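You operate a simulated robot arm through the tools that you are given. There is no shell and no other tool.

You are at the controls of a simulated robot arm. One attempt, no reset.

TASK
Set up the meter's low-range check: dim lamp 26 by a dark plate to between 200 and 300 lx.
Fine: door shut, lamp on by the docked remote; read it, then slide the dark plate that fits the reading down the slot in the cabinet roof and leave it there; the other stays in its stand; switch off once the display shows it.

It is judged by the outcome, as a careful person would: the job done as asked, and still so three seconds after it is handed in. It fails if anything else is knocked over, pushed out of place, dropped, spilled or broken.

THE ROBOT
A 7-joint arm with a two-finger parallel gripper, fixed in place. Base frame: the origin is on the floor under the middle of its stand, x ahead of it, y to its left, z up. Units: m, degrees, N and s.
It reaches about 1.247 m from its shoulder. Its first joint turns from -132.0 to 132.0 degrees. Payload 3.91 kg.
The tool frame sits at the grasp point between the pads (the TCP): z along the fingers, y along the line on which they close. The tips reach 0.03 m beyond it. The gripper opens to 0.11 m. The fingers are 0.02 m wide and 0.01 m thick; the gripper's body (0.048 by 0.112 m) begins 0.055 m behind the TCP.
Orientation is told as [roll, pitch, yaw] about the base's x, y, z axes, in that order, counted from this pose: with the fingers straight down and closing along the base's y, the tool's x points along the base's -x, its y along +y and its z along -z.

THE INTERFACE
- The arm moves only by the tool drive_tool. Its argument "plan" is a list of rows, each a list of 6 numbers: the shift along the tool's x, y, z in mm, then the turn, a rotation vector about the tool's x, y, z in degrees. In form: [[dx, dy, dz, ax, ay, az], ...]. A call has 1 to 20 rows; each row is the pose to reach, as a shift and turn from the pose commanded when the call began, along the tool's axes at that moment. "jaw" is the finger opening in mm, from 0 to 110, set as the call begins (left out, the last holds). Rows are played at 5 a second. More than 0.05 m and 8.6 degrees between two rows, or a gripper value outside its range, and nothing of the call is played. Where a pose cannot be reached the arm comes as near as it can. A force on the tool above 90 N (or 10 N above the force at the start of the call, whichever is more), or a blocked arm, ends the call early, and 0.2 s more pass. The fingers move at their own pace (about 0.108 m/s each) and stop on an object; they squeeze with about 42 N. The grip force told is the motor's: it shows also when the fingers shut on nothing. Time passes only in rows, and 0.2 s behind the last, so rows that repeat a pose let the fingers close. It gives the time, the measured TCP pose, the force on the tool (base axes), the opening and the grip force at its end, in the units of the frame above (readings bear some noise), with the torque about the TCP (base axes, N m) and any sound that the robot's microphone picked up, and new pictures: "views" is both (left out), scene, wrist or none.
- Cameras (640 x 400 px; columns grow to the right, rows downward): "scene" is fixed at [0.0573, 0.5005, 1.4208]; the picture's right is [-0.97, 0.25, 0.00], its down [-0.01, -0.06, -1.00] and it looks along [-0.25, -0.97, 0.06] (base axes); focal length 214 px, centre (320, 200). "wrist" rides on the gripper at [0.072, 0.017, -0.103] in the tool frame; the picture's right is [-0.23, 0.97, 0.00], its down [-0.76, -0.18, -0.62] and it looks along [-0.61, -0.14, 0.78] (tool axes); focal length 222 px, centre (320, 200).
- measure_at(camera, pixels): for up to 12 pixels [column, row] of the newest picture of that camera ("zoom" is the newest enlarged one), the place [x, y, z] in the base frame of the surface seen there, good to about 0.002 m, but the place of the scene camera against the robot may be out by one fixed shift of up to 0.018 m in any direction. The clock stands still meanwhile.
- zoom(camera, box): a new picture of the part [left, top, right, bottom] of that camera's present view, enlarged. The clock stands still meanwhile.
- job_done(): hands the job in; it is judged then, once.

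Leave the gripper open and the arm clear of the work at the hand-in unless told otherwise.

The tools are called after "Call:" as a command line: name --pt "numbers of a row" for each row, then --argument value for the rest, lists and objects as JSON in quotes. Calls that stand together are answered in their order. drive_tool: Moves the arm, as the interface text tells. Its arguments: {"type":"object","properties":{"plan":{"type":"array","items":{"type":"array","items":{"type":"number"}}},"jaw":{"type":"number"},"views":{"type":"string","enum":["both","scene","wrist","none"]}},"required":["plan"]} The other tools are called the same way: measure_at (camera, pixels) gives the place of the surface under pixels of a picture; zoom (camera, box) takes an enlarged picture of a part of a camera's view; job_done () hands the job in.

At the start:

```text
time_s: 0.0
eef_pos: [0.0785, 0.5423, 1.4477]
orientation: [0.0, 0.1, 0.1]
ft_force: [-0.2, 0.2, 0.7]
ft_torque: [0.03, -0.01, -0.01]
gripper_width: 0.1099
grasp_force: 0.1
```

scene: 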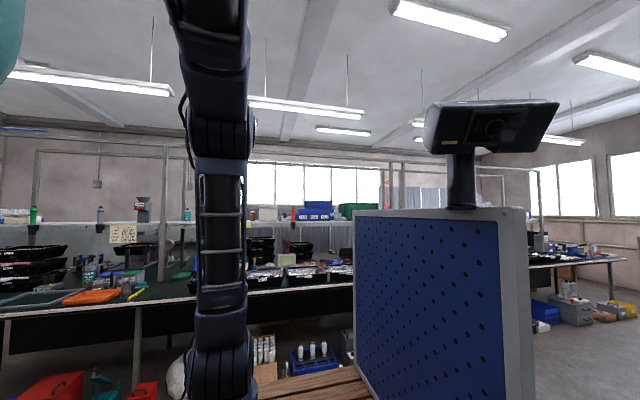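
wrist: 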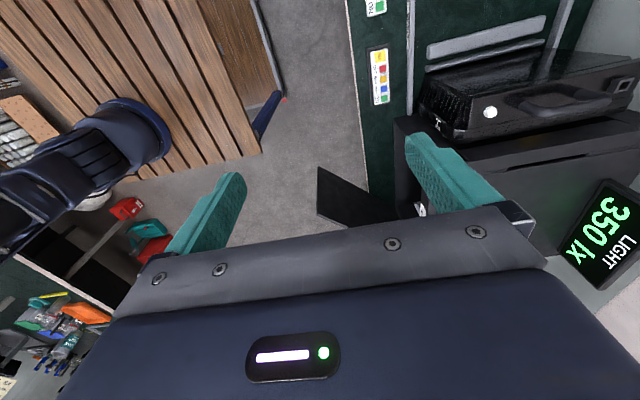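

I see a display reading "350 lx LIGHT" at about (605,240) in the wrist picture, a dark cabinet with what looks like an open door at about (365,200), and a case on top. I'll zoom in on those before moving.

Call:
zoom --camera "wrist" --box '[300, 0, 640, 300]'

Call:
zoom --camera "scene" --box '[320, 80, 640, 400]'

Call:
measure_at --camera "wrist" --pixels '[[340, 200], [320, 170], [365, 205], [400, 120], [500, 180], [600, 155], [560, 250], [605, 240], [530, 100], [380, 80], [375, 10], [630, 290]]'

```text
1.33 times, centred on (470, 150) of wrist
```

zoom: 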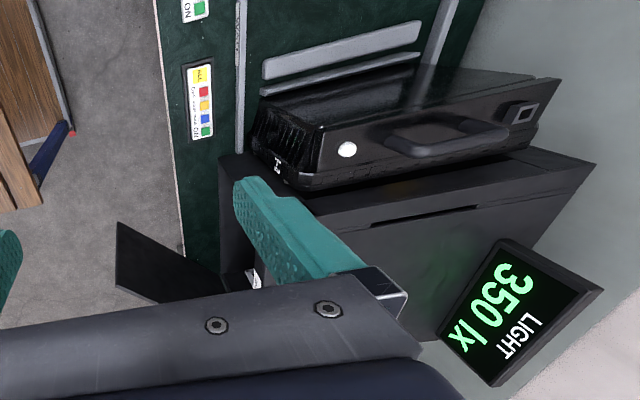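

```text
1.25 times, centred on (480, 240) of scene
```

zoom: 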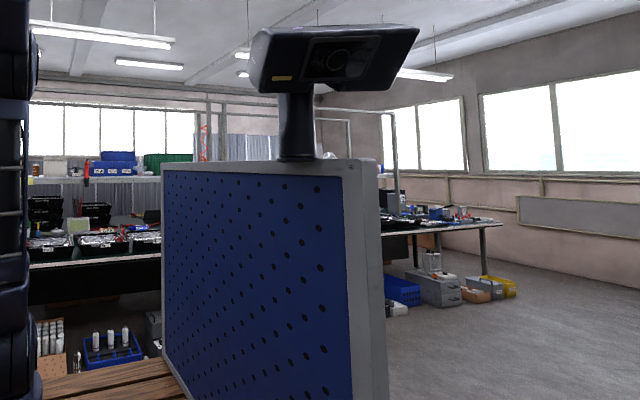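

```text
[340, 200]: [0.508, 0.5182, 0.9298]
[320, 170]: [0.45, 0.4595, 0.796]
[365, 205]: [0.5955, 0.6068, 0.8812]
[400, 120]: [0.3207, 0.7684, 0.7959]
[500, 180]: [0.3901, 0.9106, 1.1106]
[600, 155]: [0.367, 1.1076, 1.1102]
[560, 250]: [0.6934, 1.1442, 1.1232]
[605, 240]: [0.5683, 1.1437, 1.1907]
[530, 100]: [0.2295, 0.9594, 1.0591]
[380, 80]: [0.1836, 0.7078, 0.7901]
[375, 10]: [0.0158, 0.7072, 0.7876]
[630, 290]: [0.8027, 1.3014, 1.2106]
```

The lit display is at about (0.57, 1.14, 1.19) and the cabinet roof is at z≈1.11. A dark slit shows at wrist (505–595, 155–172). I need a better view, so I'll turn the wrist about the vertical in free air to look along +y.

Call:
drive_tool --pt "0 0 0 0 0 -8" --pt "0 0 0 0 0 -16" --pt "0 0 0 0 0 -24" --pt "0 0 0 0 0 -32" --pt "0 0 0 0 0 -40" --pt "0 0 0 0 0 -48" --views "both"

```text
time_s: 1.4
eef_pos: [0.0779, 0.5427, 1.4463]
orientation: [0.0, 0.0, 48.2]
ft_force: [-0.3, -1.4, -1.1]
ft_torque: [-0.01, 0.0, 0.0]
gripper_width: 0.1101
grasp_force: 0.0
```

scene: 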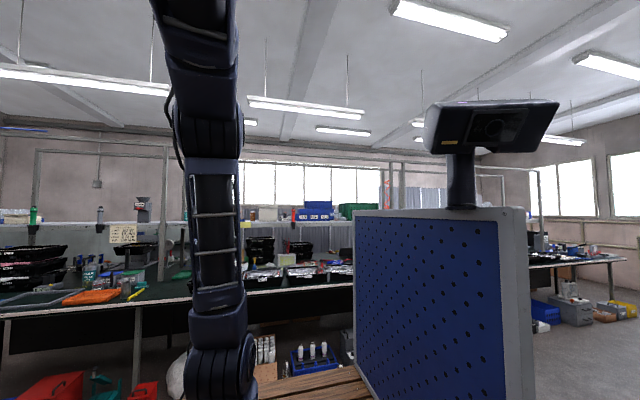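
wrist: 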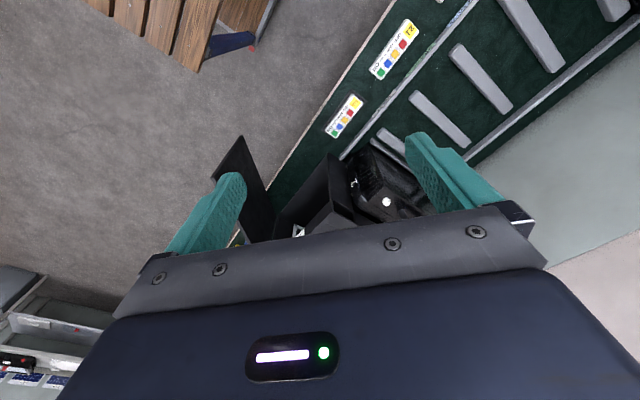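

The bench continues to the left with numbered labels. The gripper body hides the cabinet, so I'll tilt the tool to raise the view toward it.

Call:
drive_tool --pt "0 0 0 0 -8 0" --pt "0 0 0 0 -16 0" --pt "0 0 0 0 -24 0" --pt "0 0 0 0 -32 0" --pt "0 0 0 0 -40 0" --views "wrist"

```text
time_s: 2.6
eef_pos: [0.0796, 0.5436, 1.448]
orientation: [0.0, -40.1, 48.1]
ft_force: [0.7, 0.4, -0.7]
ft_torque: [0.0, 0.03, -0.01]
gripper_width: 0.1102
grasp_force: 0.1
```

wrist: 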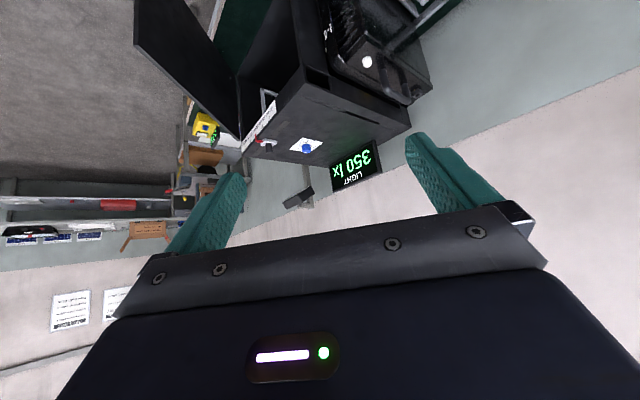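

Now the cabinet shows with its open door at (185,60), something blue on a pale tile at (305,147) and the display at (355,165). I'll zoom in and measure.

Call:
zoom --camera "wrist" --box '[120, 0, 440, 200]'

Call:
measure_at --camera "wrist" --pixels '[[185, 60], [140, 10], [240, 130], [270, 60], [305, 75], [270, 140], [307, 147], [350, 100], [408, 115], [300, 195], [355, 165], [205, 130]]'

```text
2.00 times, centred on (280, 100) of wrist
```

zoom: 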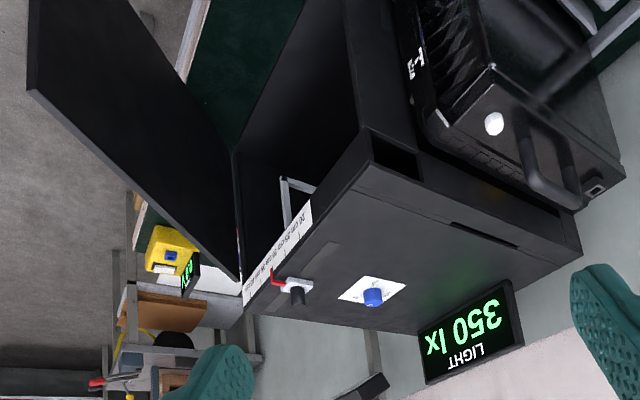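

```text
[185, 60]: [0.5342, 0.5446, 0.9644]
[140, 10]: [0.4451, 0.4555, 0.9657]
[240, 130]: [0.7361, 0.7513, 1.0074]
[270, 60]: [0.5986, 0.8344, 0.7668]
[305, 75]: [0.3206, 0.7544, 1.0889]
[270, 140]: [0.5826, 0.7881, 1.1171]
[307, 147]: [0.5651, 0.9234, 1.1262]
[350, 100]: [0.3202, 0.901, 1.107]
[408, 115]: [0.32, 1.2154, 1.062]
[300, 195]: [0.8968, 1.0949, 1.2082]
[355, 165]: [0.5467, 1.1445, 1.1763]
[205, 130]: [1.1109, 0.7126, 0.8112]
```

I can see an open door hinged near (0.736, 0.751), a red item and a strip of print on the roof edge, a blue knob on a white tile, slots, and a yellow device farther off at (1.11, 0.71, 0.81). I'll enlarge each.

Call:
zoom --camera "wrist" --box '[230, 80, 330, 160]'

Call:
zoom --camera "wrist" --box '[170, 90, 250, 220]'

Call:
zoom --camera "wrist" --box '[290, 20, 440, 140]'

```text
5.00 times, centred on (280, 120) of wrist
```

zoom: 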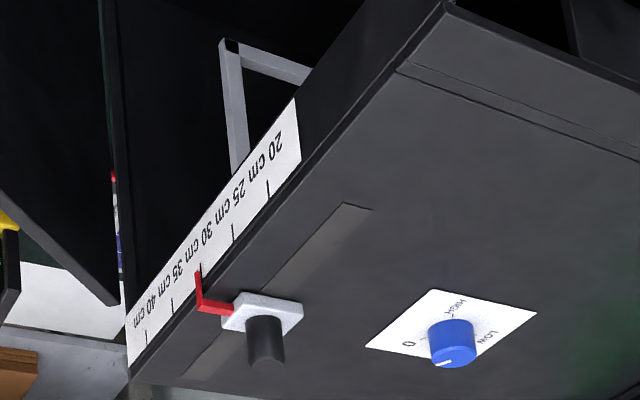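

```text
3.08 times, centred on (210, 155) of wrist
```

zoom: 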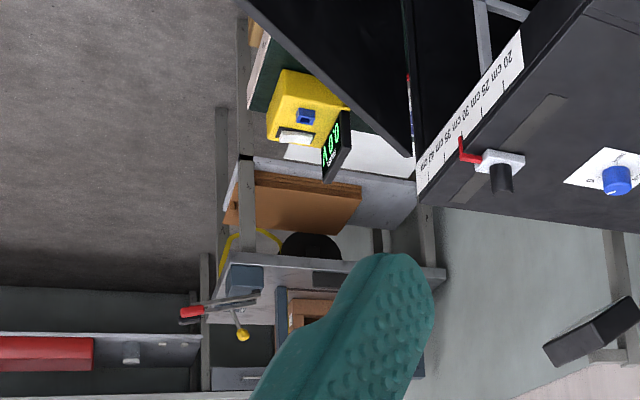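

```text
3.33 times, centred on (365, 80) of wrist
```

zoom: 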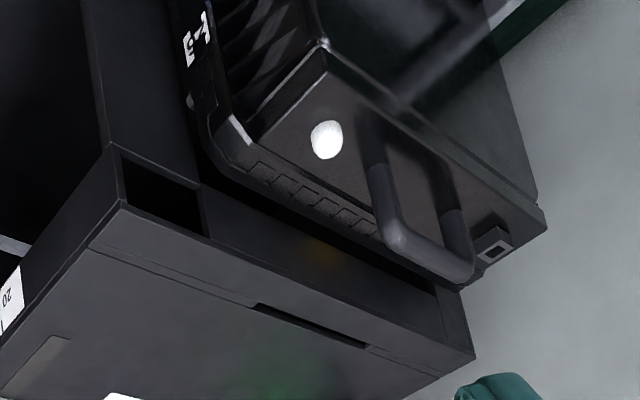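

The roof carries a 20–40 cm distance scale with a red pointer and slider (about 34 cm), a blue HIGH/0/LOW knob and a plate slot. I still need to find the docked remote, the plates' stand and lamp 26. Next I'll lower the view a bit and turn left along the bench.

Call:
drive_tool --pt "0 0 0 0 7 0" --pt "0 0 0 0 14 0" --pt "0 0 0 0 20 0" --views "none"

Call:
drive_tool --pt "0 0 0 -2.74 0 -7.52" --pt "0 0 0 -5.47 0 -15.04" --pt "0 0 0 -8.21 0 -22.56" --pt "0 0 0 -10.94 0 -30.08" --pt "0 0 0 -13.68 0 -37.6" --pt "0 0 0 -16.42 0 -45.1" --pt "0 0 0 -19.2 0 -52.6" --views "wrist"

```text
time_s: 3.4
eef_pos: [0.0797, 0.5429, 1.4474]
orientation: [0.1, -19.9, 48.0]
ft_force: [-0.6, -0.6, -0.1]
ft_torque: [-0.01, -0.04, 0.01]
gripper_width: 0.1098
grasp_force: 0.1
```

```text
time_s: 5.0
eef_pos: [0.0791, 0.543, 1.4474]
orientation: [-0.1, -20.0, 104.1]
ft_force: [-1.0, 0.2, 0.5]
ft_torque: [-0.02, 0.02, -0.03]
gripper_width: 0.11
grasp_force: 0.1
```

wrist: 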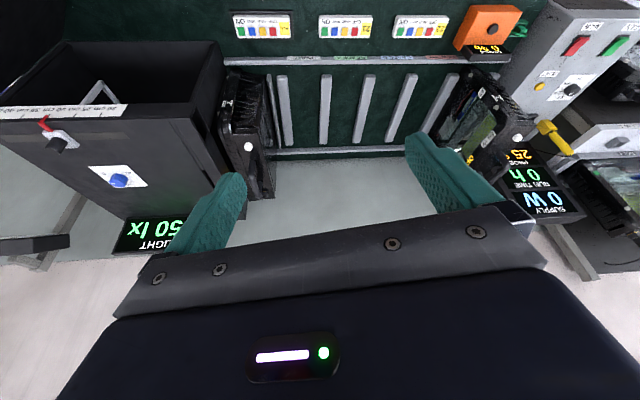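

A wide bench view: three label cards at the top (260, 345, 420; row 25), an orange device at (488,25), a grey box with red and green buttons at (600,45), a "SUPPLY 0 W" display at (545,190), and the cabinet on the left. Zooming into each.

Call:
zoom --camera "wrist" --box '[220, 0, 340, 75]'

Call:
zoom --camera "wrist" --box '[330, 0, 450, 75]'

Call:
zoom --camera "wrist" --box '[440, 0, 640, 125]'

Call:
zoom --camera "wrist" --box '[440, 110, 640, 235]'

Call:
zoom --camera "wrist" --box '[0, 40, 280, 260]'

Call:
measure_at --camera "wrist" --pixels '[[260, 27], [345, 27], [420, 27], [488, 25], [488, 50], [577, 43], [615, 43], [570, 90], [325, 110], [250, 145], [555, 140], [320, 60]]'

```text
5.33 times, centred on (280, 38) of wrist
```

zoom: 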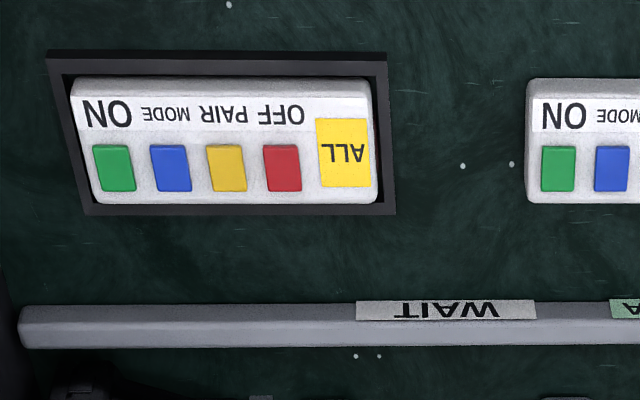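

```text
5.33 times, centred on (390, 38) of wrist
```

zoom: 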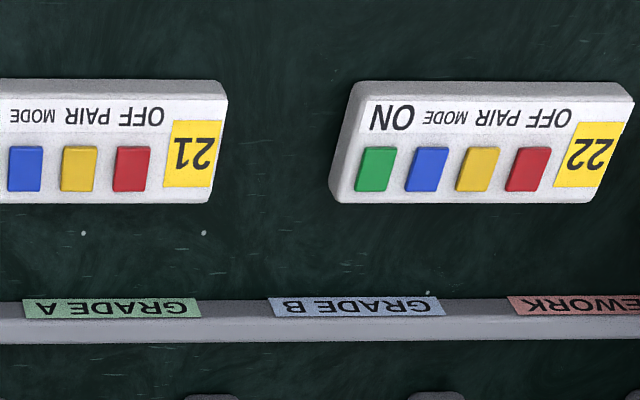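

```text
3.20 times, centred on (540, 62) of wrist
```

zoom: 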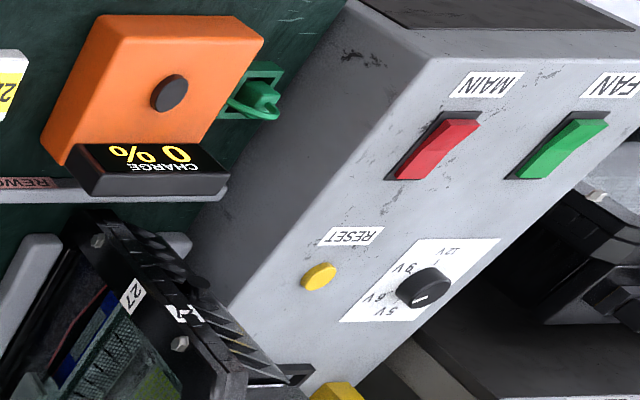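

```text
3.20 times, centred on (540, 172) of wrist
```

zoom: 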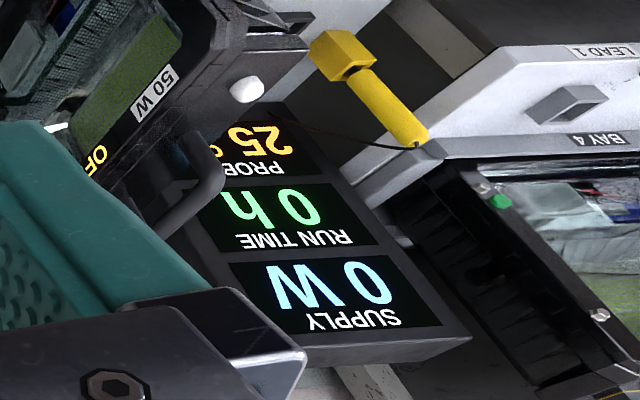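

```text
1.82 times, centred on (140, 150) of wrist
```

zoom: 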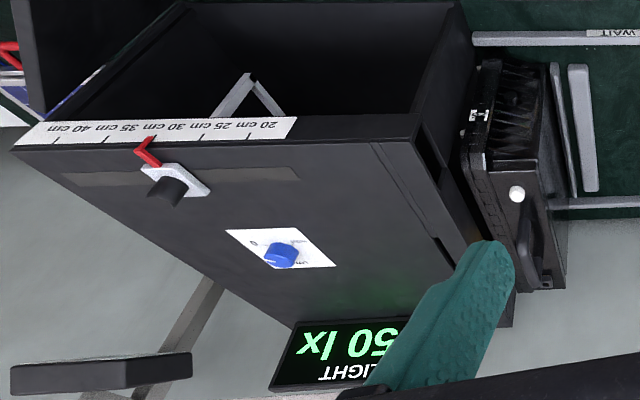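

```text
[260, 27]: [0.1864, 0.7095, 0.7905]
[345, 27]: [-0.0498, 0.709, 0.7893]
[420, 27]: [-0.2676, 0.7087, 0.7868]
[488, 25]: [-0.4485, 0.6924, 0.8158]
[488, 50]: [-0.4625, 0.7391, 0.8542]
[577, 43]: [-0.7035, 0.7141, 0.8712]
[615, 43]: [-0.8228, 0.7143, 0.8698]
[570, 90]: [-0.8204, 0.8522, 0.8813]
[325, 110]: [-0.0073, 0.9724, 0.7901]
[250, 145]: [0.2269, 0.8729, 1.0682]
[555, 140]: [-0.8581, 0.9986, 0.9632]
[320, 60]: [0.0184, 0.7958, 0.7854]
```

The docked remote is the "ALL" one in the dark frame at (0.186, 0.71, 0.79), with ON green, MODE blue, PAIR yellow and OFF red. Remotes 21 and 22 lie loose. Plate stand and lamp 26 still to find, so I'll turn back right toward the far side of the cabinet and its open door.

Call:
drive_tool --pt "0 0 0 2.61 0 7.18" --pt "0 0 0 5.22 0 14.36" --pt "0 0 0 7.83 0 21.5" --pt "0 0 0 10.44 0 28.7" --pt "0 0 0 13.05 0 35.9" --pt "0 0 0 15.66 0 43.1" --pt "0 0 0 18.27 0 50.2" --pt "0 0 0 20.9 0 57.4" --pt "0 0 0 23.5 0 64.6" --pt "0 0 0 26.1 0 71.8" --views "wrist"

```text
time_s: 7.2
eef_pos: [0.0787, 0.5427, 1.4488]
orientation: [0.1, -20.0, 27.4]
ft_force: [0.3, 0.0, -0.4]
ft_torque: [0.02, 0.01, 0.01]
gripper_width: 0.1099
grasp_force: 0.1
```

wrist: 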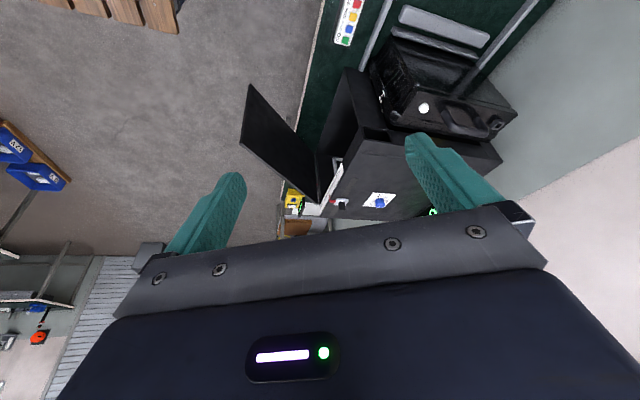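

The door blocks the view of what's behind it. I'll shift the camera back and to the right, in free air at about 1.5 m height, to see around it.

Call:
drive_tool --pt "-13 -41 -4 0 -1.7 0" --pt "-26 -82 -8 0 -3.4 0" --pt "-38 -123 -12 0 -5 0" --pt "-51 -165 -17 0 -6.7 0" --pt "-64 -206 -21 0 -8.4 0" --pt "-77 -247 -25 0 -10 0" --views "both"

```text
time_s: 8.6
eef_pos: [0.2474, 0.3549, 1.4943]
orientation: [0.1, -30.0, 27.7]
ft_force: [0.4, 0.5, 0.4]
ft_torque: [-0.07, -0.03, 0.01]
gripper_width: 0.1099
grasp_force: 0.0
```

scene: 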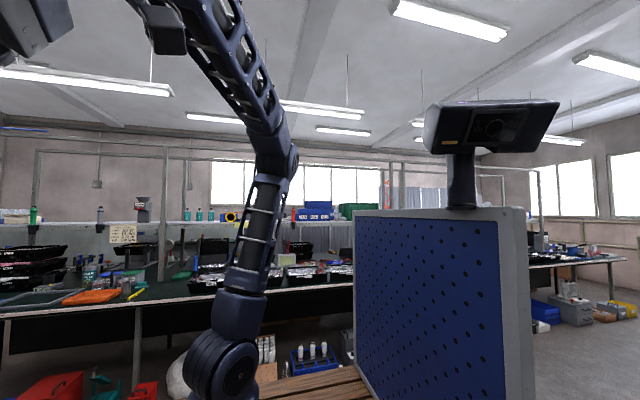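
wrist: 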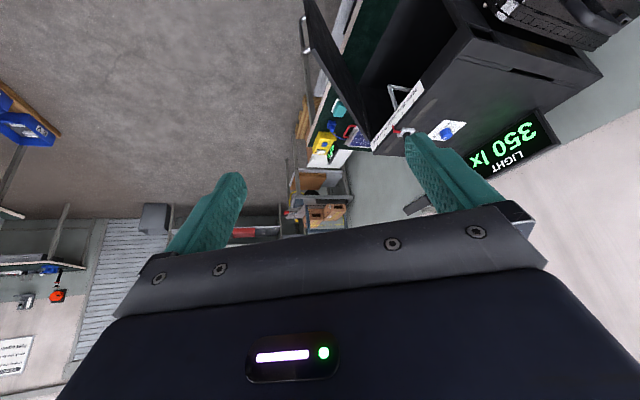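

Now the zone behind the door at (340,130) is peeking out. Zooming.

Call:
zoom --camera "wrist" --box '[280, 60, 420, 220]'

Call:
zoom --camera "wrist" --box '[300, 0, 500, 130]'

Call:
measure_at --camera "wrist" --pixels '[[303, 25], [310, 5], [322, 145], [338, 110], [350, 130], [360, 140], [345, 155], [400, 95], [430, 60], [390, 60]]'

```text
2.50 times, centred on (350, 140) of wrist
```

zoom: 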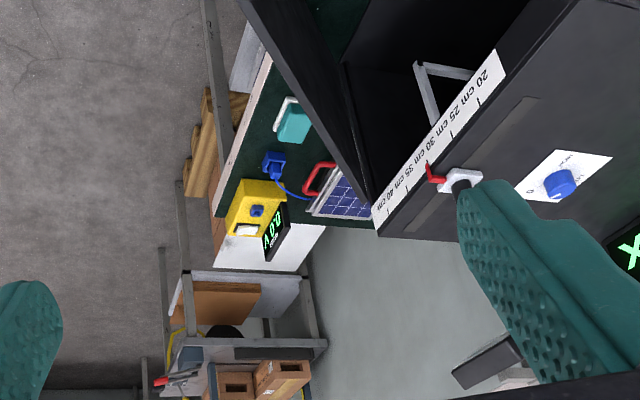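

```text
3.08 times, centred on (400, 65) of wrist
```

zoom: 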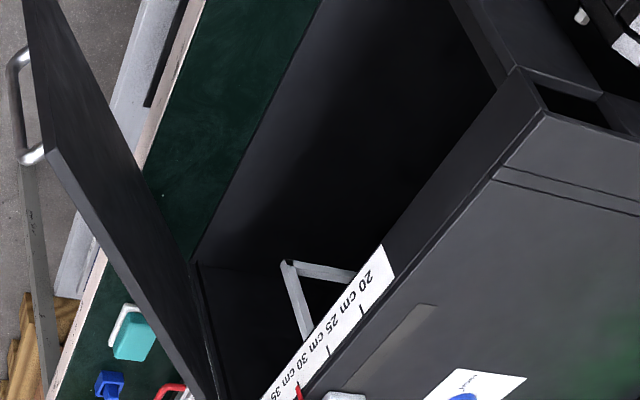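

```text
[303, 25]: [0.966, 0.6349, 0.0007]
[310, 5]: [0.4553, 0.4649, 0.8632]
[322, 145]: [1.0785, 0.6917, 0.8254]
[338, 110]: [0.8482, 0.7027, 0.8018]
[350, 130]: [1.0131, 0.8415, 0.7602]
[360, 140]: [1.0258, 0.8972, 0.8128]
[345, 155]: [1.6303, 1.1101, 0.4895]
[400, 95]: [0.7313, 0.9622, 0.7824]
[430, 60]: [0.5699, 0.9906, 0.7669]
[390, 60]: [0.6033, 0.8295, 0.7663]
```

The cabinet interior seems to have only a bracket visible from here; other items sit on the bench behind the door. I'll lower the camera in front of the cabinet, clear of the door's free edge at (0.445, 0.455), to look inside.

Call:
drive_tool --pt "25 5.5 35 -2.96 0 -5.1" --pt "50 11 71 -5.9 0 -10.3" --pt "74 16.5 106 -8.9 0 -15.4" --pt "99 22 142 -11.8 0 -20.5" --pt "124 27.5 177 -14.8 0 -25.6" --pt "149 33 212 -17.8 0 -30.8" --pt "173 38.5 248 -20.7 0 -35.9" --pt "198 44 283 -23.7 0 -41" --views "both"

```text
time_s: 10.4
eef_pos: [0.2002, 0.3762, 1.1553]
orientation: [0.0, -30.1, 75.1]
ft_force: [-0.4, 0.5, -0.2]
ft_torque: [0.02, -0.04, 0.0]
gripper_width: 0.1102
grasp_force: 0.0
```

scene: 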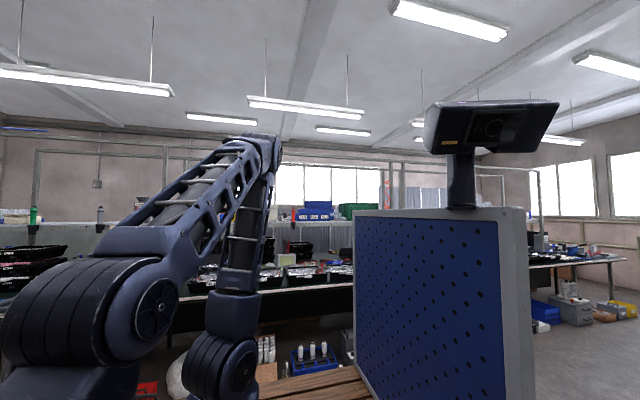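
wrist: 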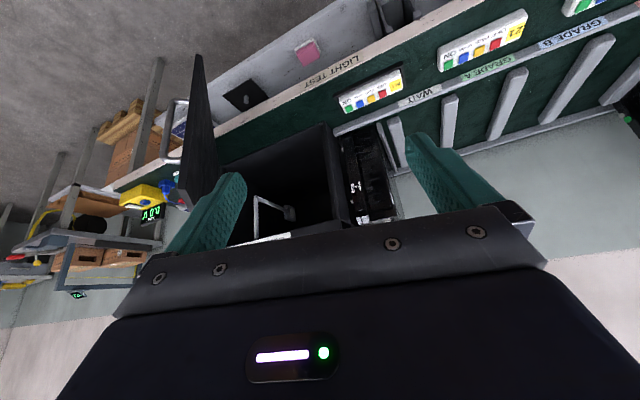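

Below the bench edge ("LIGHT TEST") I see a dark square plate at (245,95) and a pink piece at (305,50). Zooming there and into the cabinet.

Call:
zoom --camera "wrist" --box '[200, 0, 440, 150]'

Call:
zoom --camera "wrist" --box '[210, 110, 410, 245]'

Call:
measure_at --camera "wrist" --pixels '[[245, 95], [225, 95], [265, 97], [305, 50], [270, 70], [350, 30], [390, 15], [290, 210], [275, 170], [335, 160], [355, 150], [375, 170]]'

```text
2.67 times, centred on (320, 75) of wrist
```

zoom: 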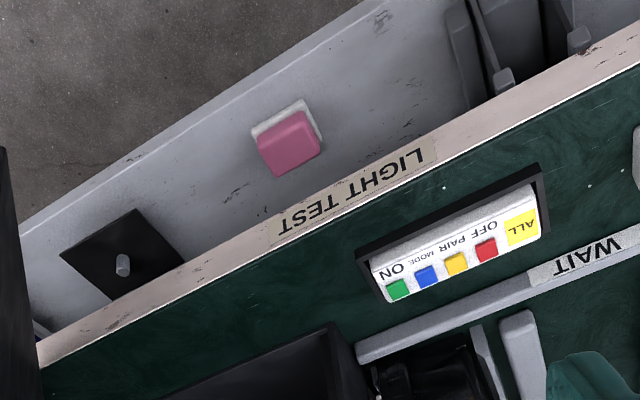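

```text
2.96 times, centred on (310, 178) of wrist
```

zoom: 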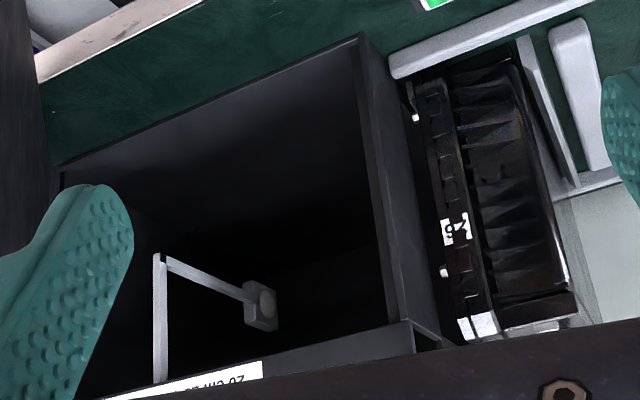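

```text
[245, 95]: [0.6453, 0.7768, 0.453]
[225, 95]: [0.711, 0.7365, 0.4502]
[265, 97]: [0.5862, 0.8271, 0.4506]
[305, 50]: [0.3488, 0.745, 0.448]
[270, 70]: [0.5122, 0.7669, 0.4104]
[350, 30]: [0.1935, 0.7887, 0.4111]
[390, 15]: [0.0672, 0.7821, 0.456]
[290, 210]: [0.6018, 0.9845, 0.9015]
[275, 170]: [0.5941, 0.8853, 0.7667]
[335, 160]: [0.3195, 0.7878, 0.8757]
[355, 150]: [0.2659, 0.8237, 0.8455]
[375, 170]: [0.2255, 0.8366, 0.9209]
```

The cabinet has a sensor head on an arm under the slider. The lamp clamped to its −x side carries a label ending in "6". The plates aren't found yet, so I'll zoom into the lamp label and the far dark object, then turn left to see more of the shelf below.

Call:
zoom --camera "wrist" --box '[340, 120, 410, 230]'

Call:
zoom --camera "wrist" --box '[0, 80, 220, 300]'

Call:
drive_tool --pt "0 0 0 -3.5 0 -6.1" --pt "0 0 0 -7 0 -12.1" --pt "0 0 0 -10.5 0 -18.2" --pt "0 0 0 -14 0 -24.2" --pt "0 0 0 -17.5 0 -30.3" --views "wrist"

```text
3.64 times, centred on (375, 175) of wrist
```

zoom: 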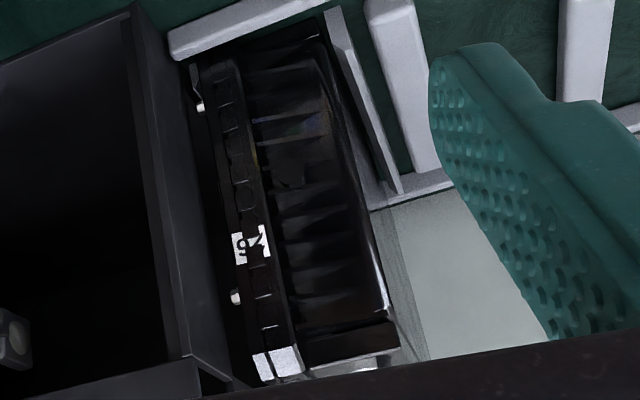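

```text
1.82 times, centred on (110, 190) of wrist
```

zoom: 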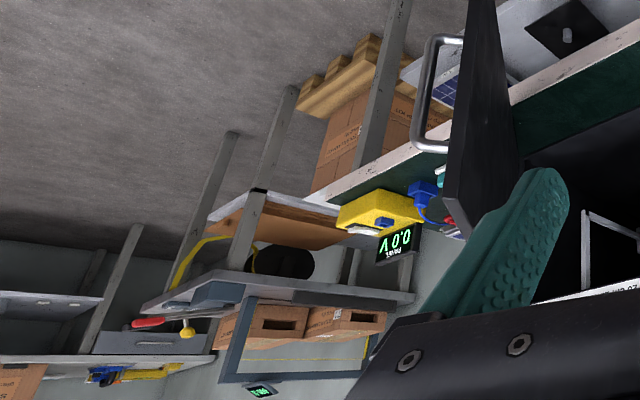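

```text
time_s: 11.6
eef_pos: [0.2025, 0.3791, 1.1534]
orientation: [0.1, -30.1, 110.1]
ft_force: [0.0, 0.1, 0.4]
ft_torque: [0.0, 0.02, 0.03]
gripper_width: 0.1098
grasp_force: 0.2
```

wrist: 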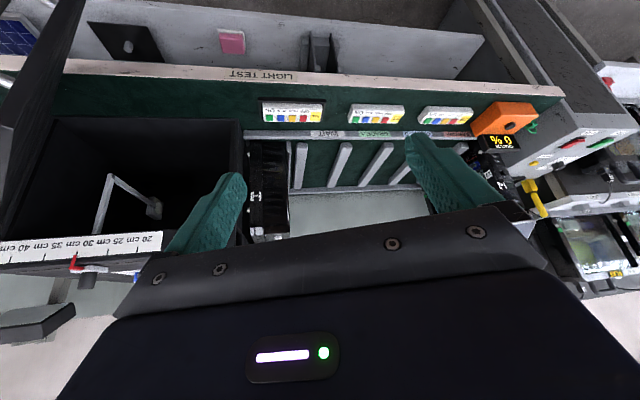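

The shelf below is now in view: black plate with a peg at (125,42), a pink item at (232,42), and a grey stand with something dark at (318,52), which could be the plates' stand. Zooming there.

Call:
zoom --camera "wrist" --box '[270, 10, 370, 85]'

Call:
zoom --camera "wrist" --box '[70, 5, 270, 90]'

Call:
measure_at --camera "wrist" --pixels '[[318, 50], [305, 50], [332, 50], [318, 33], [318, 65], [350, 45], [400, 60], [480, 40], [290, 30], [232, 42], [125, 42]]'

```text
5.33 times, centred on (320, 48) of wrist
```

zoom: 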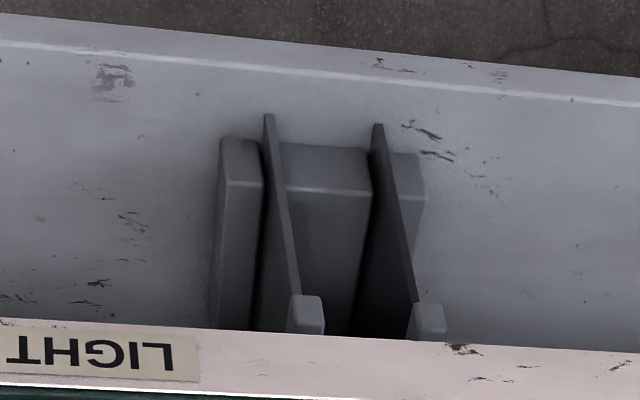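

```text
3.20 times, centred on (170, 48) of wrist
```

zoom: 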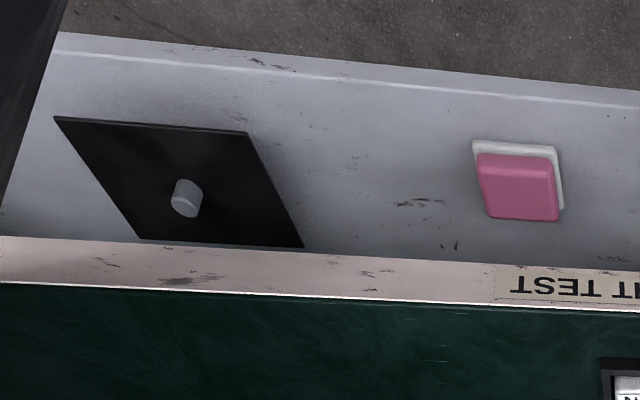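

```text
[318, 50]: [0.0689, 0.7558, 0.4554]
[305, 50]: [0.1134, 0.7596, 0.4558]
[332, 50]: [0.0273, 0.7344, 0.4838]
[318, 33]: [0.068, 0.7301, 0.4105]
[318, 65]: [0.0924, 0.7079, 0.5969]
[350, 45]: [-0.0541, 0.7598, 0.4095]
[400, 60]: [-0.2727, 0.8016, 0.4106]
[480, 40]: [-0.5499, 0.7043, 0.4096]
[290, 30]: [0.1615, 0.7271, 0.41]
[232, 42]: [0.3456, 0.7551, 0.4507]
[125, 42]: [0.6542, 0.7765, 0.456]
```

The two plates stand upright in a grey stand on the lower shelf (z≈0.41, x≈0.02–0.11, y≈0.71–0.77), with grip blocks near z≈0.60. Before going low I need to know where the wooden table near the robot is, so I'll measure it from the scene camera along with the bench edge.

Call:
measure_at --camera "scene" --pixels '[[320, 385], [355, 395], [290, 395], [270, 385], [340, 370], [480, 390], [440, 300], [430, 205]]'

Call:
measure_at --camera "wrist" --pixels '[[265, 75], [265, 68], [265, 83], [400, 75], [400, 82], [380, 35], [310, 78], [313, 64], [332, 66], [360, 20]]'

Call:
zoom --camera "scene" --box '[140, 240, 400, 400]'

```text
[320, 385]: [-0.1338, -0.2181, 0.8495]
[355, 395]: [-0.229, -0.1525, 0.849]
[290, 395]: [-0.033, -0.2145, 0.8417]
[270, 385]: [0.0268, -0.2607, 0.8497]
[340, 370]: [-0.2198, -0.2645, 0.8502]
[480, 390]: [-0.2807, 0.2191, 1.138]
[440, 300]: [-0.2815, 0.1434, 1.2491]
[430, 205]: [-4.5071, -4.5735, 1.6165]
```

```text
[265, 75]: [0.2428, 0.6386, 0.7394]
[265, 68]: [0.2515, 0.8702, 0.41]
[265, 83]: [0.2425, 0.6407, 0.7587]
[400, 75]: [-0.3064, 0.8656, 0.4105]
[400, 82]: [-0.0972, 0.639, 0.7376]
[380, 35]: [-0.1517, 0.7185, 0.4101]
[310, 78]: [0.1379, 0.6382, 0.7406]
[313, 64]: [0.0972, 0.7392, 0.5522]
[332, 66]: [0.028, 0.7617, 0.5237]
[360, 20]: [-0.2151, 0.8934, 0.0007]
```

```text
2.46 times, centred on (270, 320) of scene
```

zoom: 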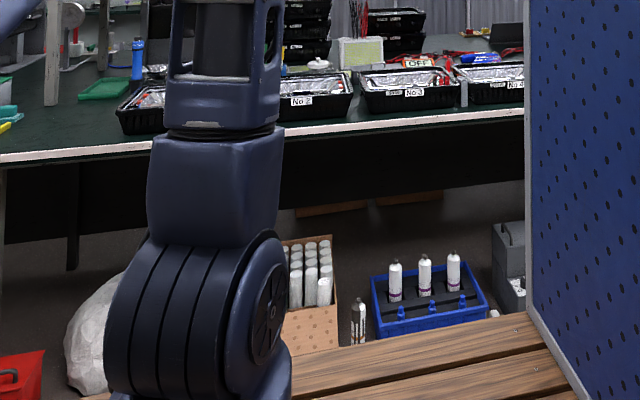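

The wooden table top is at z≈0.85 and ends near y≈0.27. The bench front edge is at y≈0.639, with its underside at z≈0.735. I'll go to about (0.05, 0.45, 0.80), tilted 45°, to look under the bench at the stand.

Call:
drive_tool --pt "8.2 13.2 40.6 1.1 -1.67 1.9" --pt "16.4 26.4 81 2.2 -3.3 3.8" --pt "24.5 39.7 122 3.3 -5 5.8" --pt "32.7 52.9 162 4.4 -6.7 7.7" --pt "40.9 66 203 5.6 -8.3 9.6" --pt "49 79.3 243 6.7 -10 11.5" --pt "57.2 92.6 284 7.8 -11.7 13.5" --pt "65.4 105.8 324 8.9 -13.3 15.4" --pt "73.6 119 365 10 -15 17.3" --views "both"

```text
time_s: 13.6
eef_pos: [0.0818, 0.4665, 0.8043]
orientation: [4.9, -43.9, 87.6]
ft_force: [-0.9, -1.3, 1.3]
ft_torque: [0.01, -0.01, 0.01]
gripper_width: 0.1098
grasp_force: 0.1
out of reach, approached as far as the arm can: row 5, 6, 7, 8, 9
```

scene: 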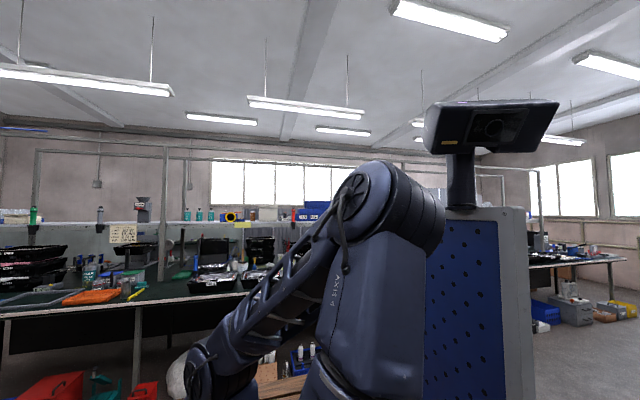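
wrist: 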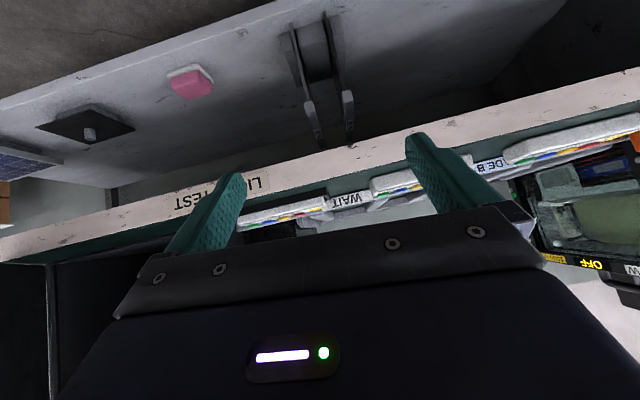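

The arm stopped slightly short but is in free space. The stand with two plates is now clear at (320,70). Zooming and measuring.

Call:
zoom --camera "wrist" --box '[260, 0, 390, 160]'

Call:
measure_at --camera "wrist" --pixels '[[310, 110], [348, 100], [295, 60], [332, 55], [287, 35], [325, 25], [315, 60], [322, 140], [350, 135], [340, 60], [305, 100], [344, 92]]'

```text
2.50 times, centred on (325, 80) of wrist
```

zoom: 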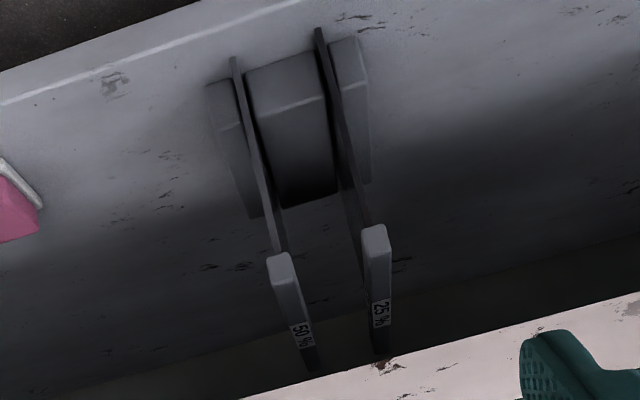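

```text
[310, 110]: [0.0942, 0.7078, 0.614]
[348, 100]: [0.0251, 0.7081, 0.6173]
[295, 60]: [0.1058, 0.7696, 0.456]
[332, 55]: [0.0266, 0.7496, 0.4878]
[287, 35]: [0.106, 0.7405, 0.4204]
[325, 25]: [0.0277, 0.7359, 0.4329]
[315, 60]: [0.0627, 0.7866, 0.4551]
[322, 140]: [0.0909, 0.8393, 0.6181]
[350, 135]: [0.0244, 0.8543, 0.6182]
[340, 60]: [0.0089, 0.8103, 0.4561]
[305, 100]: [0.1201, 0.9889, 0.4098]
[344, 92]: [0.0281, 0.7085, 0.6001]
```

The plates read "50 %" (x≈0.093) and "25 %" (x≈0.026), each with a grip bar on top (z≈0.618, from y≈0.708 inward). Which one fits depends on the shut-door reading. First job is the door, so I'll rise straight up.

Call:
drive_tool --pt "-31 3 -32 0 0 0" --pt "-62 5.5 -65 0 0 0" --pt "-94 8 -97 0 0 0" --pt "-125 11 -129 0 0 0" --pt "-156 14 -162 0 0 0" --pt "-187 17 -194 0 0 0" --pt "-218 19 -226 0 0 0" --pt "-250 22 -258 0 0 0" --pt "-281 25 -291 0 0 0" --pt "-312 28 -323 0 0 0" --views "wrist"

```text
time_s: 15.8
eef_pos: [0.077, 0.4615, 1.2587]
orientation: [3.7, -44.6, 87.6]
ft_force: [0.3, 0.8, -1.2]
ft_torque: [-0.01, 0.04, -0.01]
gripper_width: 0.11
grasp_force: 0.1
out of reach, approached as far as the arm can: row 1, 2, 3, 4, 5, 6, 7
```

wrist: 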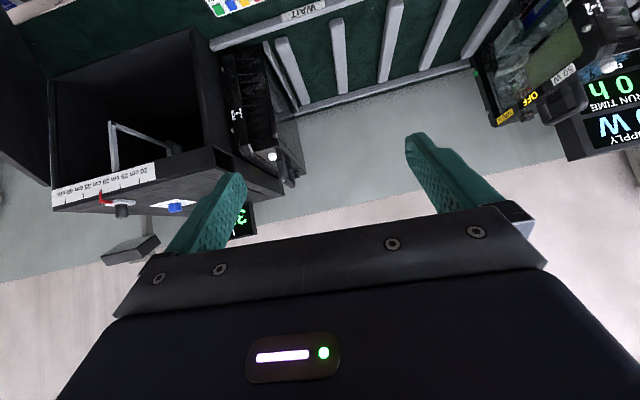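

Back up at 1.26 m. Next I'll straighten the gripper to point down and carry it across, high above the door, to about (0.55, 0.40, 1.40) on the door's outer side, closing the fingers on the way.

Call:
drive_tool --pt "-6.3 -42.3 -14.5 0.3 4.05 0.13" --pt "-12.6 -84.7 -29.1 0.64 8.1 0.25" --pt "-18.9 -127 -43.6 0.95 12.2 0.38" --pt "-25.2 -169.4 -58.2 1.3 16.2 0.5" --pt "-31.5 -211.7 -72.7 1.6 20.3 0.64" --pt "-37.8 -254 -87.3 1.9 24.3 0.76" --pt "-44.1 -296.4 -101.8 2.2 28.4 0.9" --pt "-50.4 -338.8 -116.4 2.5 32.4 1.0" --pt "-56.7 -381 -130.9 2.9 36.5 1.15" --pt "-63 -423.5 -145.5 3.2 40.5 1.3" --pt "-69.3 -465.8 -160 3.5 44.6 1.4" --jaw 0 --views "both"

```text
time_s: 18.2
eef_pos: [0.3458, 0.2504, 1.3708]
orientation: [-1.7, -1.9, 82.7]
ft_force: [1.6, -0.1, -0.4]
ft_torque: [0.05, 0.06, -0.01]
gripper_width: 0.0
grasp_force: 38.2
out of reach, approached as far as the arm can: row 3, 4, 5, 6, 7, 8, 9, 10, 11
```

scene: 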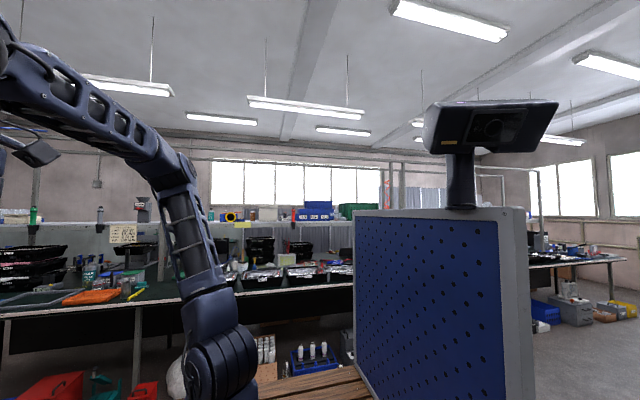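
wrist: 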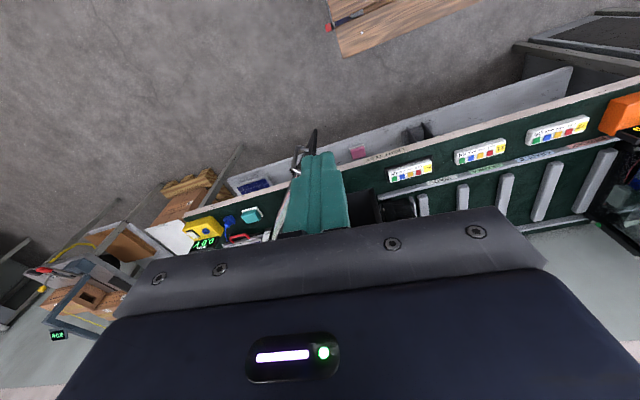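

The arm can't keep that yaw farther right, so it stopped at (0.346, 0.250, 1.371) in free air. I'll unwind the yaw to about 20° while moving to (0.56, 0.42, 1.37).

Call:
drive_tool --pt "-24.5 -23.9 0 -0.06 0.3 7.8" --pt "-49 -47.8 0 -0.12 0.65 15.7" --pt "-73.5 -71.6 0 -0.2 1 23.5" --pt "-98 -95.5 0 -0.25 1.3 31.3" --pt "-122.5 -119.4 0 -0.3 1.6 39.2" --pt "-147 -143 0 -0.4 1.95 47" --pt "-171.5 -167 0 -0.45 2.3 54.9" --pt "-196 -191 0 -0.5 2.6 62.7" --views "both"

```text
time_s: 20.0
eef_pos: [0.4726, 0.2939, 1.3748]
orientation: [-0.1, -1.1, 21.0]
ft_force: [0.7, -0.4, 0.2]
ft_torque: [0.02, 0.01, -0.02]
gripper_width: 0.0
grasp_force: 38.2
out of reach, approached as far as the arm can: row 4, 5, 6, 7, 8
```

scene: 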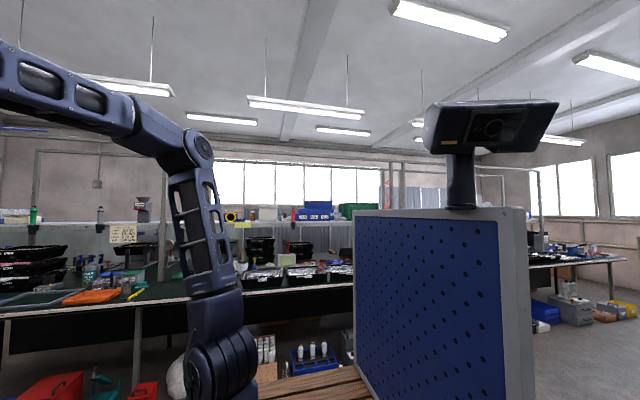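
wrist: 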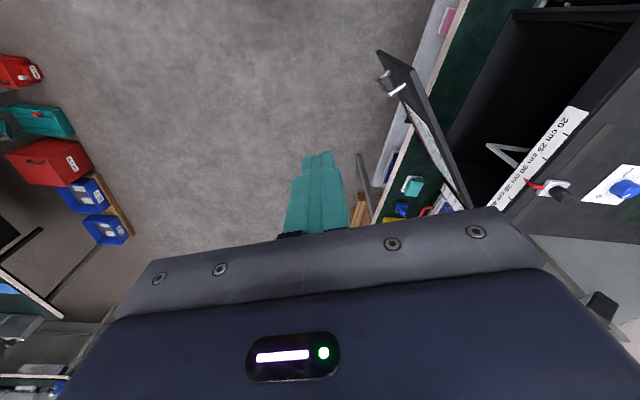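

Reach at that height is limited, and it improves lower down. The door's free edge shows at (385,60) with the handle at (395,85). I'll zoom and measure it before going down.

Call:
zoom --camera "wrist" --box '[350, 30, 500, 220]'

Call:
measure_at --camera "wrist" --pixels '[[380, 52], [410, 68], [385, 78], [398, 90], [420, 120], [440, 130], [465, 200], [405, 62], [390, 53], [460, 195]]'

```text
2.11 times, centred on (425, 125) of wrist
```

zoom: 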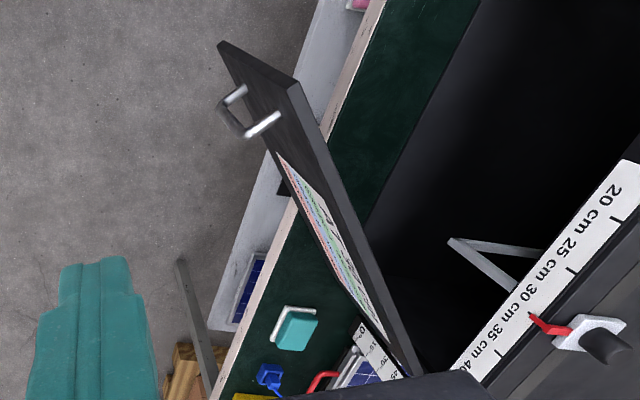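

```text
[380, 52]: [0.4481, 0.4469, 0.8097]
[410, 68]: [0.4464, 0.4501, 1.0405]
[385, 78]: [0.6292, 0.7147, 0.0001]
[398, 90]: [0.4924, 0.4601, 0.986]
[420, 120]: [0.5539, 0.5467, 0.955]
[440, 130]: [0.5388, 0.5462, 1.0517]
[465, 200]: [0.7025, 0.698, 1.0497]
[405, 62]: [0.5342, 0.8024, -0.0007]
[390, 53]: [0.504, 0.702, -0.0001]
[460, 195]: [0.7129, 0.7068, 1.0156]
```

The door's outer face carries a printed chart. The door top is at z≈1.05 and the handle is near (0.49, 0.46). I'll descend to about (0.56, 0.40, 1.10) on the outer side and turn the camera toward the door.

Call:
drive_tool --pt "-17 9.7 39.3 0 0 -3.4" --pt "-34 19.4 78.6 0 0 -6.9" --pt "-51 29 118 0 0 -10.3" --pt "-68 39 157 0 0 -13.7" --pt "-85 48.6 196 0 0 -17.1" --pt "-102 58 236 0 0 -20.6" --pt "-119 68 275 0 0 -24" --views "wrist"

```text
time_s: 21.6
eef_pos: [0.5003, 0.2428, 1.1802]
orientation: [0.0, -0.2, 42.7]
ft_force: [0.4, 0.4, 0.2]
ft_torque: [-0.02, 0.03, 0.02]
gripper_width: 0.0001
grasp_force: 37.4
out of reach, approached as far as the arm can: row 1, 2, 3, 4, 5, 6, 7
```

wrist: 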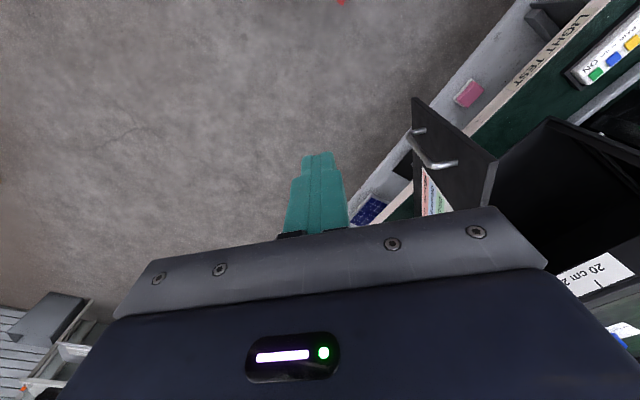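

Still blocked at a radius of about 0.556 m, which suggests a joint limit rather than real reach. I'll try a small outward move with the fingers tilted outward and check the arm's shape in the scene view.

Call:
drive_tool --pt "0 0 0 0 -8 0" --pt "0 0 0 0 -16 0" --pt "0 0 0 0 -24 0" --pt "0 0 0 0 -30 0" --views "both"

```text
time_s: 22.6
eef_pos: [0.5015, 0.2457, 1.1853]
orientation: [0.1, -30.1, 43.9]
ft_force: [-0.5, 0.6, -0.7]
ft_torque: [-0.01, 0.01, 0.0]
gripper_width: 0.0001
grasp_force: 37.8
```

scene: 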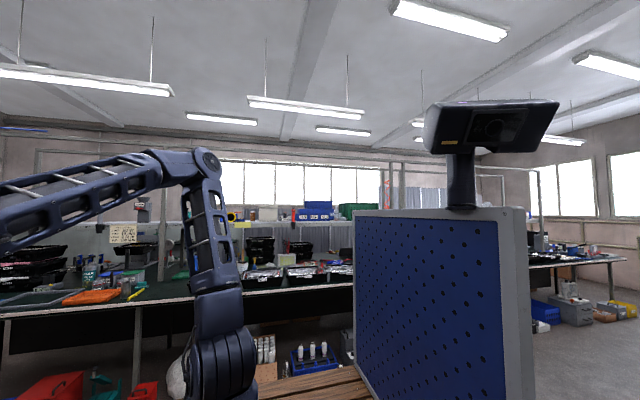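
wrist: 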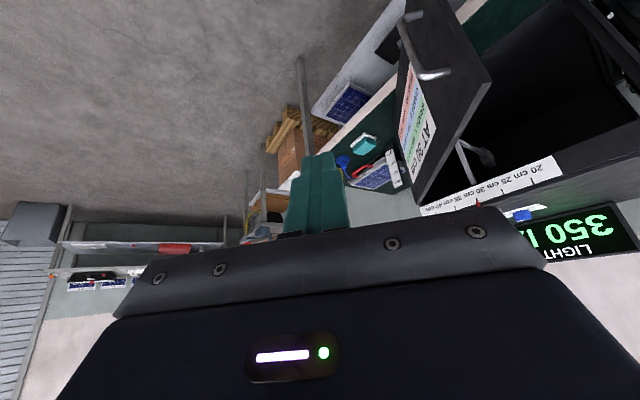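

Tilting outward works, so the limit is the wrist when pointing straight down far out. I'll use tilted poses from here. I'll read the chart on the door ("AT 30 cm…") at (410,120).

Call:
zoom --camera "wrist" --box '[370, 40, 470, 200]'

Call:
zoom --camera "wrist" --box '[400, 140, 560, 260]'

Call:
measure_at --camera "wrist" --pixels '[[435, 73], [400, 20], [405, 12], [490, 85], [470, 90], [420, 200], [440, 100], [415, 130], [430, 170], [455, 160]]'

```text
2.50 times, centred on (420, 120) of wrist
```

zoom: 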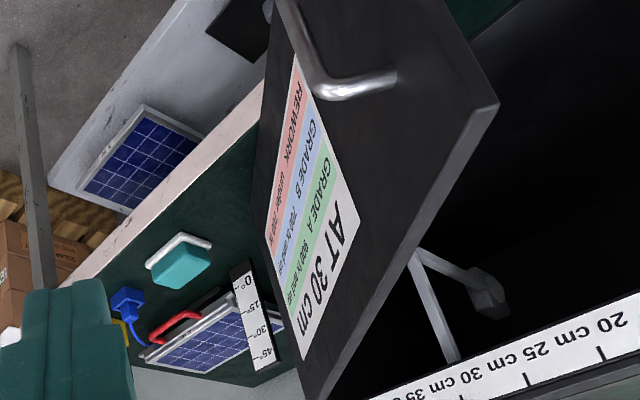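

```text
3.33 times, centred on (480, 200) of wrist
```

zoom: 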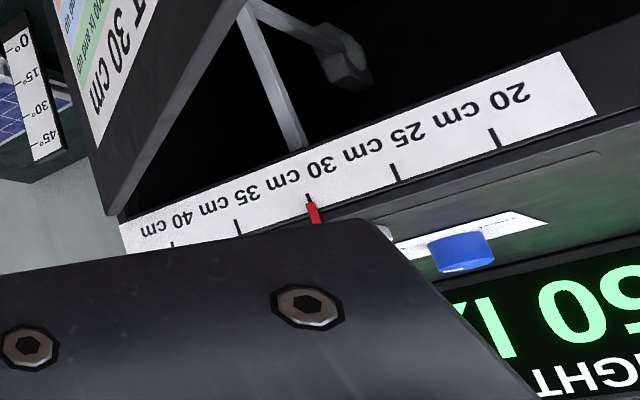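

```text
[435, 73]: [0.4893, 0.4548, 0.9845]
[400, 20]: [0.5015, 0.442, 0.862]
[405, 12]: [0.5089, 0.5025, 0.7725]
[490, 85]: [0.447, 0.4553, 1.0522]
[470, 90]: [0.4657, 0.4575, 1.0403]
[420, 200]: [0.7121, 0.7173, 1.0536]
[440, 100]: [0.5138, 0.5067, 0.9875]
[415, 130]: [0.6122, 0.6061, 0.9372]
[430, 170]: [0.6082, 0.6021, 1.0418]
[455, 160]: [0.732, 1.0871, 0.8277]
```

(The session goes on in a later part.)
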